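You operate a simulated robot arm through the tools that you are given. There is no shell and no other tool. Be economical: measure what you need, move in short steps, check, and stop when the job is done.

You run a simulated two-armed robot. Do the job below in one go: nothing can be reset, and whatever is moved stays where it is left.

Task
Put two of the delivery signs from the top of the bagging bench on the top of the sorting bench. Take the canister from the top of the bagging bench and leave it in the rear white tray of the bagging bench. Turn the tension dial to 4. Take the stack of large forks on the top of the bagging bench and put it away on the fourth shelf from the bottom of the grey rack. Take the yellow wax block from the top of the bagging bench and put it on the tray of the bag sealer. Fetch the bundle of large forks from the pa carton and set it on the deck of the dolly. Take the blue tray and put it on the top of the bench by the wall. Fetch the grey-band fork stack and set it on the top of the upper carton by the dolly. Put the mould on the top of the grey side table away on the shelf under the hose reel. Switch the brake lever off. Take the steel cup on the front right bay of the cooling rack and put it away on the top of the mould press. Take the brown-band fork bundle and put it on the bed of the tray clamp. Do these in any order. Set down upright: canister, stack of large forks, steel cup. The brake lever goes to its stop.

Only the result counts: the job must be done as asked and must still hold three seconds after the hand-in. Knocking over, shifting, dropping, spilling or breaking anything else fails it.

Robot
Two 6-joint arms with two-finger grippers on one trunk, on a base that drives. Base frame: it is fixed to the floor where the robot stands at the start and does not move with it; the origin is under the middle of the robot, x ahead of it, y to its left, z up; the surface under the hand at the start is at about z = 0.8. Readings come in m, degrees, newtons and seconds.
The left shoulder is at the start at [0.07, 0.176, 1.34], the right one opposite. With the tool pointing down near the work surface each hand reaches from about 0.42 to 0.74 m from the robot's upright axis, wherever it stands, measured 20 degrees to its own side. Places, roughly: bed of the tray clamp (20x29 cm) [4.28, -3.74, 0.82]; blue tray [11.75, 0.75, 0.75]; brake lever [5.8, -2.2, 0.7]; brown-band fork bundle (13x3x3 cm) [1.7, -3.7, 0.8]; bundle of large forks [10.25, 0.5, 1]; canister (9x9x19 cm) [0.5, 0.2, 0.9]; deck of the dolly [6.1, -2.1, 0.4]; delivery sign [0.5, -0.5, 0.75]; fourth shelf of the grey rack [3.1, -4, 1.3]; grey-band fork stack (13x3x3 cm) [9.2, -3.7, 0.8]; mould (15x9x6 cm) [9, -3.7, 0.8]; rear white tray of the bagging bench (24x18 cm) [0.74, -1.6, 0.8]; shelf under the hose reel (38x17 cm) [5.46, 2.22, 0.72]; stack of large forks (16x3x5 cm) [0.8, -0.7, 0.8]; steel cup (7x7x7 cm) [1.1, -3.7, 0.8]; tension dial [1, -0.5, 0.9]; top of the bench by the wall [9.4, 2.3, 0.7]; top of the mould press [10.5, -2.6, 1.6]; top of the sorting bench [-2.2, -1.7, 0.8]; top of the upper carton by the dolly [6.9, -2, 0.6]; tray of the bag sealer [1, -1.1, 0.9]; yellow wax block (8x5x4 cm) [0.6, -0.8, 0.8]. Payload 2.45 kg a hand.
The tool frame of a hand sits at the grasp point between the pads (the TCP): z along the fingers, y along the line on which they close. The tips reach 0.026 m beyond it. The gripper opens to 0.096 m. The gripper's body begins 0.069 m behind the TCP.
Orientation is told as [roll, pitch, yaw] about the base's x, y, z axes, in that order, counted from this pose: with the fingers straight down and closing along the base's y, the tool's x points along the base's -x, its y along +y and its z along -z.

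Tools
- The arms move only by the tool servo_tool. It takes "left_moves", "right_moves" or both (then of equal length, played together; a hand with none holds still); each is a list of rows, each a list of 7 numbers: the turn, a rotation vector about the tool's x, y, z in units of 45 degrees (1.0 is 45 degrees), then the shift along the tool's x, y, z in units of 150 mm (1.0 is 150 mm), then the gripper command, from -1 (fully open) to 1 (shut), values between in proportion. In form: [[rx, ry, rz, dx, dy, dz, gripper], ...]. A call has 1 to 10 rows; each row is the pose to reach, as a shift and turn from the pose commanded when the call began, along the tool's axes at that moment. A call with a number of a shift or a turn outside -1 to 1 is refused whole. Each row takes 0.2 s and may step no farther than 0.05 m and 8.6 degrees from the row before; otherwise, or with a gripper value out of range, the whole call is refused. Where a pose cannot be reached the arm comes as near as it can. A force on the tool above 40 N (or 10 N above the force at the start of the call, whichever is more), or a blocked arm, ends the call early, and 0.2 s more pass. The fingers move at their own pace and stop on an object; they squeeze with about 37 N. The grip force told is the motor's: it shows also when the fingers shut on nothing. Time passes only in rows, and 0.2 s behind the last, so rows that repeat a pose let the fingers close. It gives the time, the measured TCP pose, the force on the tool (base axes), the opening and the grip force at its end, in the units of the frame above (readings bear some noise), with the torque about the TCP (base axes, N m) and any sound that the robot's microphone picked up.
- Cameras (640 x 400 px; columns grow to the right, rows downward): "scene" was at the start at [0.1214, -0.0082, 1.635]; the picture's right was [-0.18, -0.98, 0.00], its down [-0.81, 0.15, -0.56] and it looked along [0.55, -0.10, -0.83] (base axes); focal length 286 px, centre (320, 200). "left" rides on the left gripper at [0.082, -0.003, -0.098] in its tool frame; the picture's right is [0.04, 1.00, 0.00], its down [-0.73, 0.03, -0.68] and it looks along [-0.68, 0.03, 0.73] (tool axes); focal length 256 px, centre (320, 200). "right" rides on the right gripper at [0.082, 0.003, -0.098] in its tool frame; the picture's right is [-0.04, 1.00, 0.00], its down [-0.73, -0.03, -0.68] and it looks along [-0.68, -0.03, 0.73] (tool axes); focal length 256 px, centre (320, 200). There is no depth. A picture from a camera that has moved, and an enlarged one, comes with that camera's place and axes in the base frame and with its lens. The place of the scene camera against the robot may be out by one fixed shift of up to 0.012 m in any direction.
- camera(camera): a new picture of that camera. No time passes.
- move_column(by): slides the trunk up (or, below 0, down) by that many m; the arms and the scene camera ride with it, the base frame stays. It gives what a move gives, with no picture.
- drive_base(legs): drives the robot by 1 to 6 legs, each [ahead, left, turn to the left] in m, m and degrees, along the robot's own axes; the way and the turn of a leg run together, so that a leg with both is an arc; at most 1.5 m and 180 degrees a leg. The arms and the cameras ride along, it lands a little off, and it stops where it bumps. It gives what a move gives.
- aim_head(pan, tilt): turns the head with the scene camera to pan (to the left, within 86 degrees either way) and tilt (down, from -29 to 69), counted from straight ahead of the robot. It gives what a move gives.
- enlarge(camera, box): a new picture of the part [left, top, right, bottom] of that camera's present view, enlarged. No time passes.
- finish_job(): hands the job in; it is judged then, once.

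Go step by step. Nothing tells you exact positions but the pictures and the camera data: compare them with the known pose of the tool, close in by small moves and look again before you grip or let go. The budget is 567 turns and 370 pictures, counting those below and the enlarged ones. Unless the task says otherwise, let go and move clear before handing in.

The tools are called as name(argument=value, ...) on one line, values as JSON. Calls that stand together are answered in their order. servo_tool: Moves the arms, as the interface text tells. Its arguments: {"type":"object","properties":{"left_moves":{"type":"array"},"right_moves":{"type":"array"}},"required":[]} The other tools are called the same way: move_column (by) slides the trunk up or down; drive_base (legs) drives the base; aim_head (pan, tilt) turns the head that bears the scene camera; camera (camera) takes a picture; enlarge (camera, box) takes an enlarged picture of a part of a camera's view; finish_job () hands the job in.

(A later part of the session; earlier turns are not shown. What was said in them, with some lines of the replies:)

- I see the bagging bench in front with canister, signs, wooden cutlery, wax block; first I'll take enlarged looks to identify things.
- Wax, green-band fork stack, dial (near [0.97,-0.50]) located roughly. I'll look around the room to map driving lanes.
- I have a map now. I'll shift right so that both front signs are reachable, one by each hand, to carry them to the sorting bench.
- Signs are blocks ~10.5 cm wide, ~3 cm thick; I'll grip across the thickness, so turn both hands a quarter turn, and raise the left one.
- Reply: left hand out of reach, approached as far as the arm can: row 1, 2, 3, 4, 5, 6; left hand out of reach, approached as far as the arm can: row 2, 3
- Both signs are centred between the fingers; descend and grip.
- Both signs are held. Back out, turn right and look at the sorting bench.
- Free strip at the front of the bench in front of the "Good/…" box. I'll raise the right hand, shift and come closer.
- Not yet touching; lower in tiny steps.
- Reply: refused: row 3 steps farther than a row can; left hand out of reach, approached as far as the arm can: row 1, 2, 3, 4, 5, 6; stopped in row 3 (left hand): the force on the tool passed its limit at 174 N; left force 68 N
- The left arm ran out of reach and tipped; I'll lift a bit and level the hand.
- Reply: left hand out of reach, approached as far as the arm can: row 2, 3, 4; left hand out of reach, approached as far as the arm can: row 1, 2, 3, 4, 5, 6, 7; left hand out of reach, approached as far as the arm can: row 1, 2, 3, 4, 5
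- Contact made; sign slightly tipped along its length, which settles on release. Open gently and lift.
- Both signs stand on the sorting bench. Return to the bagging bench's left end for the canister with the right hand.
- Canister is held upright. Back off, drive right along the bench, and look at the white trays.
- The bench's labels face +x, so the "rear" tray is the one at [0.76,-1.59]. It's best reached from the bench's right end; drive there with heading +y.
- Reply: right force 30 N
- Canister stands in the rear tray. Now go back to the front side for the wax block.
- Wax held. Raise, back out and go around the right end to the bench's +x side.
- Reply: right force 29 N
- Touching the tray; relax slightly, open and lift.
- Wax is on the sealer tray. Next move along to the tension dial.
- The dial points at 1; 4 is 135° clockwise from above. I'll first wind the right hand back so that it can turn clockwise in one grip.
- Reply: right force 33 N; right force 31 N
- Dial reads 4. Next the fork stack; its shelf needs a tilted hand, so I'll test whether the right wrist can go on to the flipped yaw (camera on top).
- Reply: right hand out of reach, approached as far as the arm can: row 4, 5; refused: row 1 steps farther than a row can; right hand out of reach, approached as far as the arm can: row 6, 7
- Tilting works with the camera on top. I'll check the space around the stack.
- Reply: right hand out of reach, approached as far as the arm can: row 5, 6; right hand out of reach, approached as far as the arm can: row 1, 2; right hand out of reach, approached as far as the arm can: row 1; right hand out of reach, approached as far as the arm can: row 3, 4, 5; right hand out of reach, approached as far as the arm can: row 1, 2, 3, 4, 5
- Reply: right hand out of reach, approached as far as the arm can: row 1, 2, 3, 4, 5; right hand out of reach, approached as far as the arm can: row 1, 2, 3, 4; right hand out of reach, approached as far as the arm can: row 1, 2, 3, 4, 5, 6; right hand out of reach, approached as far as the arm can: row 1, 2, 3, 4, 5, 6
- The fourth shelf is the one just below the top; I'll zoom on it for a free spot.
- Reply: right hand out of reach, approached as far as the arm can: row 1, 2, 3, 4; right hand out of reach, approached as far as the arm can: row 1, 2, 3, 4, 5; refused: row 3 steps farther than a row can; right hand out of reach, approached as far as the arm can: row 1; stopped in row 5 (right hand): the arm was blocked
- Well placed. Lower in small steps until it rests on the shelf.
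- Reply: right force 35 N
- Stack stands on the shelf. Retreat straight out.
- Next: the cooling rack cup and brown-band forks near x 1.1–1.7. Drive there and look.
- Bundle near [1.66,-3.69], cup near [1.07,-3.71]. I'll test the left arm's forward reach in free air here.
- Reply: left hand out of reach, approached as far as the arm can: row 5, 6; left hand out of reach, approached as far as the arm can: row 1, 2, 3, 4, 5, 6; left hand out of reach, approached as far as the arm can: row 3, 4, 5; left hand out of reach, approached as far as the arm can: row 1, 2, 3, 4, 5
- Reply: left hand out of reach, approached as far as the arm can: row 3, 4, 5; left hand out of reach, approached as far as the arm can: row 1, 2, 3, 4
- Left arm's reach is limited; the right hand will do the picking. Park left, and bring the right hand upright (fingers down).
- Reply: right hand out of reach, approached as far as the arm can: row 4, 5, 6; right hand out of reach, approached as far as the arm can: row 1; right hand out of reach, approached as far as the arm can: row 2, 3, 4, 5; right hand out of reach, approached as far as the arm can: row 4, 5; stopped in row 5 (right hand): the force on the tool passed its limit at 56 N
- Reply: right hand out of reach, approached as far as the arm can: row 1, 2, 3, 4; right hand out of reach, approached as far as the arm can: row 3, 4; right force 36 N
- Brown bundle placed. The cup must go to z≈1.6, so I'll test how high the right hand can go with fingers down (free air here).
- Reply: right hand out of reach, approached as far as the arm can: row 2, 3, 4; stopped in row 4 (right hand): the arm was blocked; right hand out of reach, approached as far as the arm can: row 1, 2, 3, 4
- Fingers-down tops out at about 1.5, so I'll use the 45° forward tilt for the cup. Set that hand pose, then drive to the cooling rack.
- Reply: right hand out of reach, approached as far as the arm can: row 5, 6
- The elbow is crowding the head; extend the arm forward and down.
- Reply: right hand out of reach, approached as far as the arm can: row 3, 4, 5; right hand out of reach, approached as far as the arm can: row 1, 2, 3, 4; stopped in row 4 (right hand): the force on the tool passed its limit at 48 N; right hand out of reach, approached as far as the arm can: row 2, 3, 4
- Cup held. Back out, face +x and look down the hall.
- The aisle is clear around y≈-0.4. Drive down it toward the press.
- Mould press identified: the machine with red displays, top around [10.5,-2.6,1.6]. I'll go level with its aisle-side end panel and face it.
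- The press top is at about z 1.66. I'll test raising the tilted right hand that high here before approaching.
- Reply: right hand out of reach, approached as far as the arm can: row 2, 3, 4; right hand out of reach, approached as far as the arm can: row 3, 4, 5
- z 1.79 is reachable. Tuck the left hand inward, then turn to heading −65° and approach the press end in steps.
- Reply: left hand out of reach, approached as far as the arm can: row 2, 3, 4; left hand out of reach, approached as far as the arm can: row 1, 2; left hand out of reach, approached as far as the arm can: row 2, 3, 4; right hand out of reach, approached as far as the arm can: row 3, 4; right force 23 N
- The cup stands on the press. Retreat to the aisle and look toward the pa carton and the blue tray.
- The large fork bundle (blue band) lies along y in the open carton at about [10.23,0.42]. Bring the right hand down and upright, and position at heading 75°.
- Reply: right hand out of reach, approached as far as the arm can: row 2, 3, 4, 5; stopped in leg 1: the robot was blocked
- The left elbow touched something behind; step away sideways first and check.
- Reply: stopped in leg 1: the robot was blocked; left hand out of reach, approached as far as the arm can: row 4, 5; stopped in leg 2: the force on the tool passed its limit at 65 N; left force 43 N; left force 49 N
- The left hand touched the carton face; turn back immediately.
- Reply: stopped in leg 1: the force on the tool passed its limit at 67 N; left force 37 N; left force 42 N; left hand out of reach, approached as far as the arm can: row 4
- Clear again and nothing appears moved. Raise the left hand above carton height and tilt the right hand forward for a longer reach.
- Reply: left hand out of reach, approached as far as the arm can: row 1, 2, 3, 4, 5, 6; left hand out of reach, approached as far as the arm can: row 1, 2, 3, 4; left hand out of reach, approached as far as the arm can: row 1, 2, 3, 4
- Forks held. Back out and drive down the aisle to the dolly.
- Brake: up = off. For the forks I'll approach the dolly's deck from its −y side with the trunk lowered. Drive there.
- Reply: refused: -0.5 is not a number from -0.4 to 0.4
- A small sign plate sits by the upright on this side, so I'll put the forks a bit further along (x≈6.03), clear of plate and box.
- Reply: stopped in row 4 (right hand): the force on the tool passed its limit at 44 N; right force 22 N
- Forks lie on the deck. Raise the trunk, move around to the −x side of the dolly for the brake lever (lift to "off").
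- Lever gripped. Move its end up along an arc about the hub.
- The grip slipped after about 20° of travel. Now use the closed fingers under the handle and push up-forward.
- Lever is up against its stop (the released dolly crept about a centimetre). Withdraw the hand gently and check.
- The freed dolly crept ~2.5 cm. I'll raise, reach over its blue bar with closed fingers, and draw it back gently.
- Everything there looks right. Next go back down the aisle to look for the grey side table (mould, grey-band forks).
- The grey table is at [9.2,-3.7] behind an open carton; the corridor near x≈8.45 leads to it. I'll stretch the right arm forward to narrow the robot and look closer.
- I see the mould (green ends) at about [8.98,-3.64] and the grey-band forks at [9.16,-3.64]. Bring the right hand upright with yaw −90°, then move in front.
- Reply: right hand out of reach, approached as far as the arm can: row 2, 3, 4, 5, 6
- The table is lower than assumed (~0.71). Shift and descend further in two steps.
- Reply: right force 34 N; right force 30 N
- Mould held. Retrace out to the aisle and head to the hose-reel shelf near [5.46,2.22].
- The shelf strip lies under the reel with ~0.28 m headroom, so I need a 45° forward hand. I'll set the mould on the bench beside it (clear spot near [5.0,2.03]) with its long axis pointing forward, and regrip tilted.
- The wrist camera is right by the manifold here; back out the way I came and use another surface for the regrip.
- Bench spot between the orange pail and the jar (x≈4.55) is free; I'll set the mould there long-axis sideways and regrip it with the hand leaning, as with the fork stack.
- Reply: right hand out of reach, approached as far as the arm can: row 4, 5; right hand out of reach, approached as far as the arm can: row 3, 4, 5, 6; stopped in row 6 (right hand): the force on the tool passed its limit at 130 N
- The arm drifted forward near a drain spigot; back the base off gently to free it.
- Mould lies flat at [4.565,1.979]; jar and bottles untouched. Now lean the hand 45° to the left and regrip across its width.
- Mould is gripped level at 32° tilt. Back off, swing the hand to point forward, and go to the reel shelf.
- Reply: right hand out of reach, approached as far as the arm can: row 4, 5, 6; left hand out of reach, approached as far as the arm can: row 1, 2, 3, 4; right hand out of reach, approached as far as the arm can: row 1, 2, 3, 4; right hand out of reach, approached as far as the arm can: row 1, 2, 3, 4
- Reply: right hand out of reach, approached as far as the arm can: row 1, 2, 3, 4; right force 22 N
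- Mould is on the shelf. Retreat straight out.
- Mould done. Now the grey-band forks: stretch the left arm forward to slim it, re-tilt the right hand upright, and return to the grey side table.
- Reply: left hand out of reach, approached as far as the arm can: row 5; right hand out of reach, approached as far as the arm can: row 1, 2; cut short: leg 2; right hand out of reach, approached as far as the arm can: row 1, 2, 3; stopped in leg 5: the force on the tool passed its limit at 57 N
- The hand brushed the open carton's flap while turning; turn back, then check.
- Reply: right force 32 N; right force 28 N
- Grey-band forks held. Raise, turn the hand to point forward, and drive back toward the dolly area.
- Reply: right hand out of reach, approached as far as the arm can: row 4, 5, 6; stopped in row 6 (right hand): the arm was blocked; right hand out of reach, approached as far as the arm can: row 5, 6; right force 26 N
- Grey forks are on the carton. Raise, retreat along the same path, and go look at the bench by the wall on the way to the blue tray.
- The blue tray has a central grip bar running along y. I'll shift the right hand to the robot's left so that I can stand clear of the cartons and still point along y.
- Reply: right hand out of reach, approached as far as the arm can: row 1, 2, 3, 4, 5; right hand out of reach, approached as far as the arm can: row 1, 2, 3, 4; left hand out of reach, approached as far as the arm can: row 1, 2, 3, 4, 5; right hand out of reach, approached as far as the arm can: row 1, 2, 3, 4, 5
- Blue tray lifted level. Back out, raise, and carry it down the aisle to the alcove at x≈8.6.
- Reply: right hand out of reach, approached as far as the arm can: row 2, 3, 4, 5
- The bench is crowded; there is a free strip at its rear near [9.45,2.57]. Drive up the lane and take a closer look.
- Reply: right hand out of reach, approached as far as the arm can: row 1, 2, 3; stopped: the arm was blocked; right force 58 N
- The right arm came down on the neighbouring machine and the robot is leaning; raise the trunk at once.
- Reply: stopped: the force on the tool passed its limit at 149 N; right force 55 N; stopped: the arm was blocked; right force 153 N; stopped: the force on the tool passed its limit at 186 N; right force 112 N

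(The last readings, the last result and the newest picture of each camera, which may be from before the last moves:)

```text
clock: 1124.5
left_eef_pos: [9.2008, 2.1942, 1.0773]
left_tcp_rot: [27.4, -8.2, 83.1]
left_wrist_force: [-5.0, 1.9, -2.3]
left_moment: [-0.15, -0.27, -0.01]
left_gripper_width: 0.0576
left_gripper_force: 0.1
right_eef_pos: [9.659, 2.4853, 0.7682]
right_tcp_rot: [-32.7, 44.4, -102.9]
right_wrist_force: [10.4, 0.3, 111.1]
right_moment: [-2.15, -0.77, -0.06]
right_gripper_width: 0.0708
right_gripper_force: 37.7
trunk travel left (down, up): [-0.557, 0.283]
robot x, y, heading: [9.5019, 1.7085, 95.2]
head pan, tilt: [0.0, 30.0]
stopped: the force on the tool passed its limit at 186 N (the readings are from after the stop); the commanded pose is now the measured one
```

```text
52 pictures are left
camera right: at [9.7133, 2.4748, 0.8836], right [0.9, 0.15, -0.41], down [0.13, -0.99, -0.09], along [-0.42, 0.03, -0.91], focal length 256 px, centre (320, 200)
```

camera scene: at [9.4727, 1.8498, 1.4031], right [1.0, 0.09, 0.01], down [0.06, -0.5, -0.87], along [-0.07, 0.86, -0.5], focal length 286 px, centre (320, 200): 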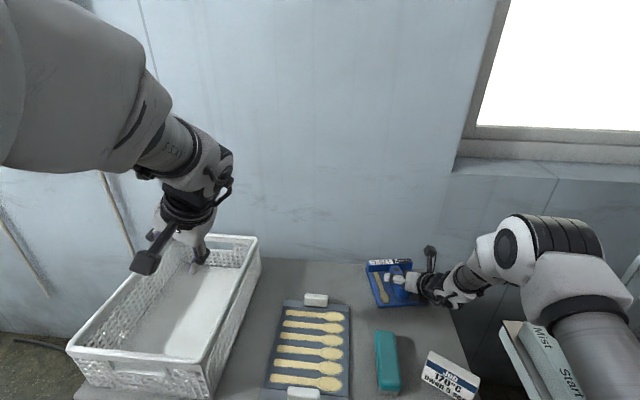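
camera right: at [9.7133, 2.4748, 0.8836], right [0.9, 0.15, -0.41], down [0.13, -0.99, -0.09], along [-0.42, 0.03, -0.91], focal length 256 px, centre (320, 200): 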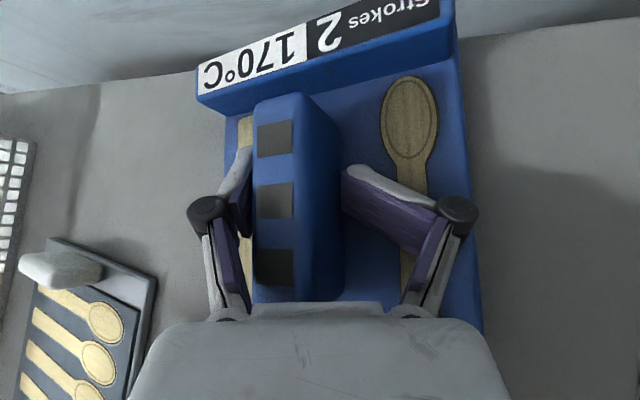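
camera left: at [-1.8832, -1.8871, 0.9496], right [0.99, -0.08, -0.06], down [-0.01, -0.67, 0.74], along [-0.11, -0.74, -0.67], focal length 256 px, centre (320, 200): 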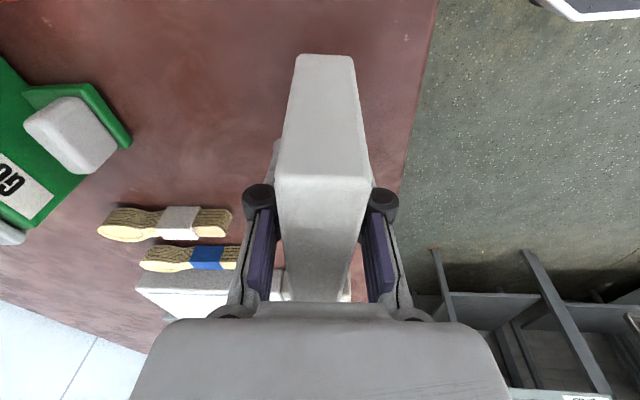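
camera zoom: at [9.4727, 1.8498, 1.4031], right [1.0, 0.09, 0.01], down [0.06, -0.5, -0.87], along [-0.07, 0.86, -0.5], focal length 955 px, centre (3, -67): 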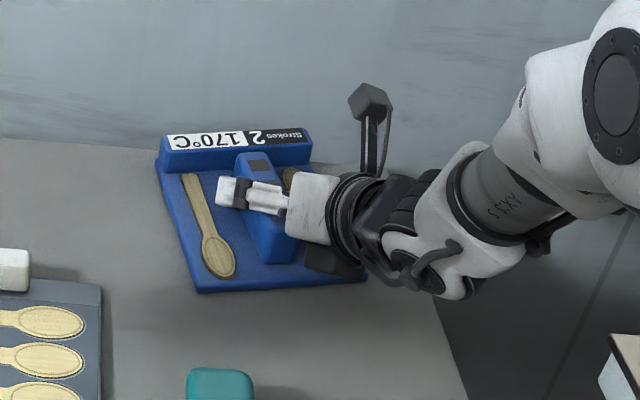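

The tray ended up flat on the bench in the free rear-right spot. Relieve the pressure, open, and lift the hand straight up.

servo_tool(right_moves=[[0, 0, 0, 0.04, -0.02, -0.035, -0.6], [0, 0, 0, 0.06, -0.03, -0.05, -1], [0, 0, 0, 0.06, -0.03, -0.05, -1], [0, 0, 0, 0.13, -0.07, -0.11, -1], [0, 0, 0, 0.23, -0.13, -0.2, -1], [0, 0, 0, 0.35, -0.19, -0.3, -1], [0, 0, 0, 0.47, -0.26, -0.4, -1]])

camera(camera="scene")

```text
clock: 1126.1
left_eef_pos: [9.2155, 2.1943, 1.0823]
left_tcp_rot: [26.2, -8.7, 83.6]
left_wrist_force: [-0.4, 0.3, -0.4]
left_moment: [-0.04, -0.04, -0.04]
left_gripper_width: 0.0579
left_gripper_force: 0.0
right_eef_pos: [9.6685, 2.4785, 0.856]
right_tcp_rot: [-31.6, 42.5, -102.4]
right_wrist_force: [-0.4, 0.0, 0.3]
right_moment: [-0.01, -0.01, -0.02]
right_gripper_width: 0.0959
right_gripper_force: 0.0
trunk travel left (down, up): [-0.557, 0.283]
robot x, y, heading: [9.5085, 1.7091, 95.3]
head pan, tilt: [0.0, 30.0]
```

```text
51 pictures are left
camera scene: at [9.4961, 1.8549, 1.405], right [1.0, 0.09, 0.0], down [0.04, -0.5, -0.87], along [-0.08, 0.86, -0.5], focal length 286 px, centre (320, 200)
```

scene: 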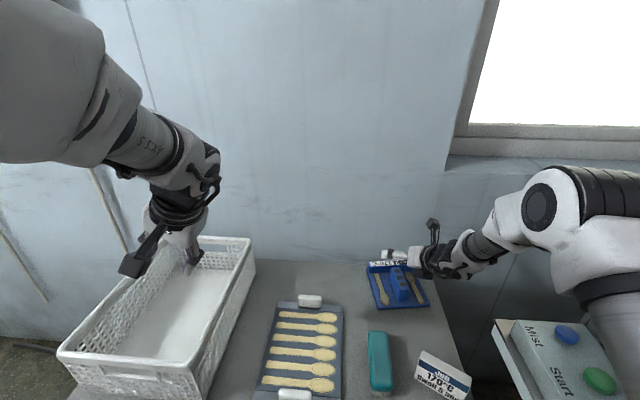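

move_column(by=0.27)

camera(camera="scene")

camera(camera="right")

```text
clock: 1128.8
left_eef_pos: [9.216, 2.1945, 1.3527]
left_tcp_rot: [26.3, -8.6, 83.6]
left_wrist_force: [-0.1, -0.4, -0.3]
left_moment: [0.04, -0.01, -0.02]
left_gripper_width: 0.0577
left_gripper_force: 0.1
right_eef_pos: [9.6685, 2.4795, 1.1261]
right_tcp_rot: [-31.7, 42.6, -102.3]
right_wrist_force: [0.0, -0.4, 0.8]
right_moment: [0.02, 0.02, 0.01]
right_gripper_width: 0.0959
right_gripper_force: 0.2
trunk travel left (down, up): [-0.827, 0.013]
robot x, y, heading: [9.5076, 1.7102, 95.2]
head pan, tilt: [0.0, 30.0]
```

```text
50 pictures are left
camera scene: at [9.4969, 1.8559, 1.6749], right [1.0, 0.09, 0.0], down [0.04, -0.5, -0.87], along [-0.08, 0.86, -0.5], focal length 286 px, centre (320, 200)
```

scene: 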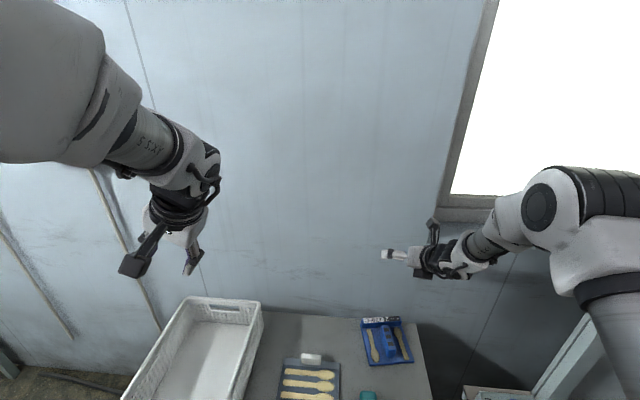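

```text
49 pictures are left
camera right: at [9.7229, 2.4722, 1.2415], right [0.9, 0.14, -0.41], down [0.12, -0.99, -0.06], along [-0.42, 0.0, -0.91], focal length 256 px, centre (320, 200)
```

right: 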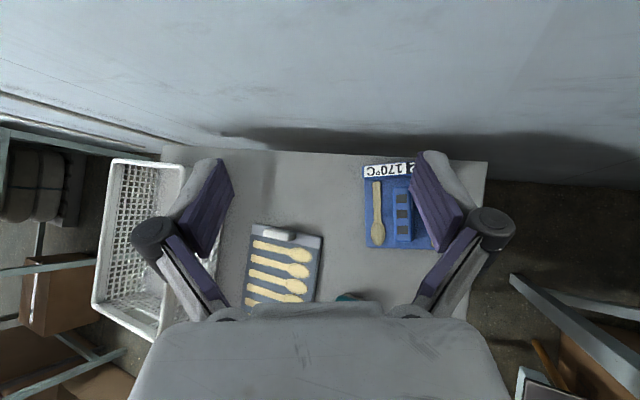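

drive_base(legs=[[-0.3, 0.1, 0]])

aim_head(pan=-55, tilt=40)

camera(camera="scene")

```text
clock: 1131.0
left_eef_pos: [9.1427, 1.89, 1.3511]
left_tcp_rot: [26.3, -8.6, 83.5]
left_wrist_force: [0.1, -0.2, 0.8]
left_moment: [-0.02, 0.0, 0.02]
left_gripper_width: 0.0573
left_gripper_force: 0.0
right_eef_pos: [9.5961, 2.1757, 1.1235]
right_tcp_rot: [-31.7, 42.4, -102.2]
right_wrist_force: [0.2, 0.3, -0.2]
right_moment: [-0.03, -0.05, -0.01]
right_gripper_width: 0.0961
right_gripper_force: 0.0
trunk travel left (down, up): [-0.827, 0.013]
robot x, y, heading: [9.4359, 1.4017, 95.3]
head pan, tilt: [0.0, 30.0]
```

```text
clock: 1132.2
left_eef_pos: [9.1432, 1.8894, 1.3527]
left_tcp_rot: [26.4, -8.6, 83.5]
left_wrist_force: [-0.1, -0.3, 0.0]
left_moment: [-0.01, 0.01, 0.0]
left_gripper_width: 0.0579
left_gripper_force: 0.0
right_eef_pos: [9.595, 2.1742, 1.1251]
right_tcp_rot: [-31.7, 42.5, -102.3]
right_wrist_force: [0.3, 0.2, -0.9]
right_moment: [0.0, 0.02, 0.0]
right_gripper_width: 0.096
right_gripper_force: 0.1
trunk travel left (down, up): [-0.827, 0.013]
robot x, y, heading: [9.4322, 1.4042, 95.2]
head pan, tilt: [-55.0, 40.0]
```

```text
48 pictures are left
camera scene: at [9.4973, 1.5153, 1.6596], right [0.65, -0.76, 0.0], down [-0.49, -0.42, -0.77], along [0.58, 0.49, -0.64], focal length 286 px, centre (320, 200)
```

scene: 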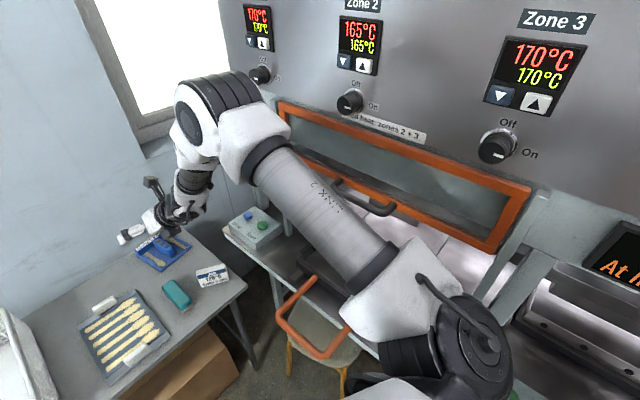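

The bench looks undisturbed and the tray sits flat. I'll leave the alcove and make one last check of the dolly's brake lever and forks.

drive_base(legs=[[0, 0.8, -5.2], [-1.5, 0, 0], [-0.4, 0, 0], [0, 0, 90]])

drive_base(legs=[[1.5, 0, 0], [1.5, 0, 0], [0.6, 0, 0], [0, 1.5, 0]])

aim_head(pan=86, tilt=35)

```text
clock: 1149.4
left_eef_pos: [8.116, -0.7698, 1.3534]
left_tcp_rot: [26.4, -8.6, 168.3]
left_wrist_force: [0.4, 0.5, 0.3]
left_moment: [0.01, 0.02, -0.03]
left_gripper_width: 0.0575
left_gripper_force: 0.0
right_eef_pos: [7.875, -0.2931, 1.1252]
right_tcp_rot: [-31.7, 42.6, -17.7]
right_wrist_force: [-0.5, -0.2, -0.1]
right_moment: [-0.04, 0.03, -0.01]
right_gripper_width: 0.096
right_gripper_force: 0.2
trunk travel left (down, up): [-0.827, 0.013]
robot x, y, heading: [8.6293, -0.5226, 179.9]
head pan, tilt: [-55.0, 40.0]
```

```text
clock: 1174.0
left_eef_pos: [4.5125, -2.2438, 1.3514]
left_tcp_rot: [26.3, -8.6, 168.9]
left_wrist_force: [0.5, -0.1, -0.3]
left_moment: [-0.01, 0.02, -0.02]
left_gripper_width: 0.0574
left_gripper_force: 0.1
right_eef_pos: [4.2658, -1.7684, 1.1256]
right_tcp_rot: [-31.9, 42.5, -16.9]
right_wrist_force: [0.0, 0.3, 0.9]
right_moment: [-0.02, -0.01, 0.02]
right_gripper_width: 0.0961
right_gripper_force: 0.0
trunk travel left (down, up): [-0.827, 0.013]
robot x, y, heading: [5.0189, -1.9906, -179.7]
head pan, tilt: [-55.0, 40.0]
```

```text
clock: 1176.2
left_eef_pos: [4.5126, -2.2453, 1.3532]
left_tcp_rot: [26.4, -8.5, 169.0]
left_wrist_force: [-0.7, -0.9, 0.7]
left_moment: [-0.02, -0.01, -0.01]
left_gripper_width: 0.0575
left_gripper_force: 0.0
right_eef_pos: [4.2664, -1.769, 1.1268]
right_tcp_rot: [-31.7, 42.6, -16.9]
right_wrist_force: [-0.1, 0.2, -0.5]
right_moment: [0.0, 0.01, 0.02]
right_gripper_width: 0.0962
right_gripper_force: 0.0
trunk travel left (down, up): [-0.827, 0.013]
robot x, y, heading: [5.0211, -1.9928, -179.4]
head pan, tilt: [85.9, 35.0]
```

drive_base(legs=[[0.2, 0, 0], [0, 0.75, 0], [0, 0, 179.5]])

aim_head(pan=22, tilt=35)

enlarge(camera="scene", box=[200, 120, 440, 320])

```text
clock: 1188.7
left_eef_pos: [5.3387, -2.4872, 1.3527]
left_tcp_rot: [26.3, -8.6, -12.1]
left_wrist_force: [0.0, 0.3, -0.6]
left_moment: [-0.02, -0.05, 0.0]
left_gripper_width: 0.0576
left_gripper_force: 0.1
right_eef_pos: [5.5758, -2.9675, 1.1258]
right_tcp_rot: [-31.7, 42.6, 161.9]
right_wrist_force: [-1.4, 0.0, 0.4]
right_moment: [-0.02, 0.0, 0.0]
right_gripper_width: 0.0959
right_gripper_force: 0.1
trunk travel left (down, up): [-0.827, 0.013]
robot x, y, heading: [4.8288, -2.7344, -0.5]
head pan, tilt: [85.9, 35.0]
```

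```text
clock: 1190.1
left_eef_pos: [5.3387, -2.4873, 1.3534]
left_tcp_rot: [26.4, -8.6, -12.1]
left_wrist_force: [-0.3, -0.1, 0.6]
left_moment: [0.0, 0.0, 0.0]
left_gripper_width: 0.0575
left_gripper_force: 0.0
right_eef_pos: [5.5759, -2.9659, 1.126]
right_tcp_rot: [-31.8, 42.7, 162.1]
right_wrist_force: [1.0, -0.2, -0.2]
right_moment: [-0.02, -0.01, -0.02]
right_gripper_width: 0.0963
right_gripper_force: 0.1
trunk travel left (down, up): [-0.827, 0.013]
robot x, y, heading: [4.8284, -2.7321, -0.5]
head pan, tilt: [22.0, 35.0]
```

```text
2.00 times, centred on (320, 220) of scene
camera zoom: at [4.96, -2.6953, 1.6672], right [0.37, -0.93, 0.0], down [-0.53, -0.21, -0.82], along [0.76, 0.3, -0.57], focal length 573 px, centre (320, 160)
```

zoom: 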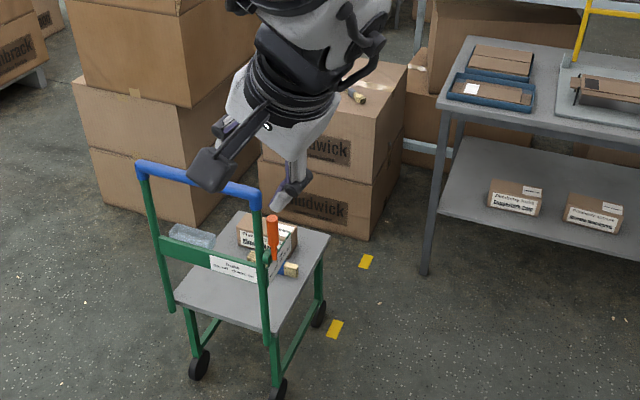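

enlarge(camera="scene", box=[270, 190, 330, 260])

```text
5.71 times, centred on (300, 225) of scene
camera zoom: at [4.96, -2.6953, 1.6672], right [0.37, -0.93, 0.0], down [-0.53, -0.21, -0.82], along [0.76, 0.3, -0.57], focal length 1637 px, centre (434, 57)
```

zoom: 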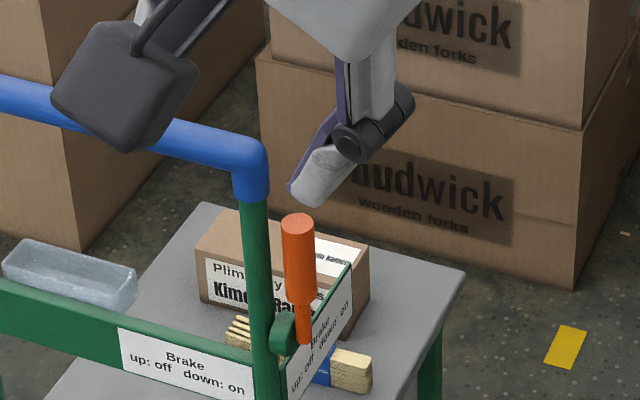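

The lever stands exactly vertical at its stop and the forks lie on the deck; all tasks are in place and the hands are clear, so I hand in.

finish_job()

```text
The job is handed in.
```

I did all twelve tasks and handed the job in, but a few bumps along the way could count against it.

- **Brake lever:** it stands straight up at "off". I take that as its stop because the dolly began to roll once the lever would turn no further. The dolly rolled about 2.5 cm and I drew it back to roughly where it was.
- **Contacts on the way:** a hand pressed against the pa carton and brushed another open carton while I was turning. A hand also met something by the compressed-air board, near a drain spigot. I saw nothing moved or damaged at any of these.
- **Blue tray:** while lowering it, the right arm came down on the neighbouring machine and the robot leaned over. The tray was pressed onto the bench in a free spot rather than set down gently. It lies flat, and the other things on that bench had not moved.
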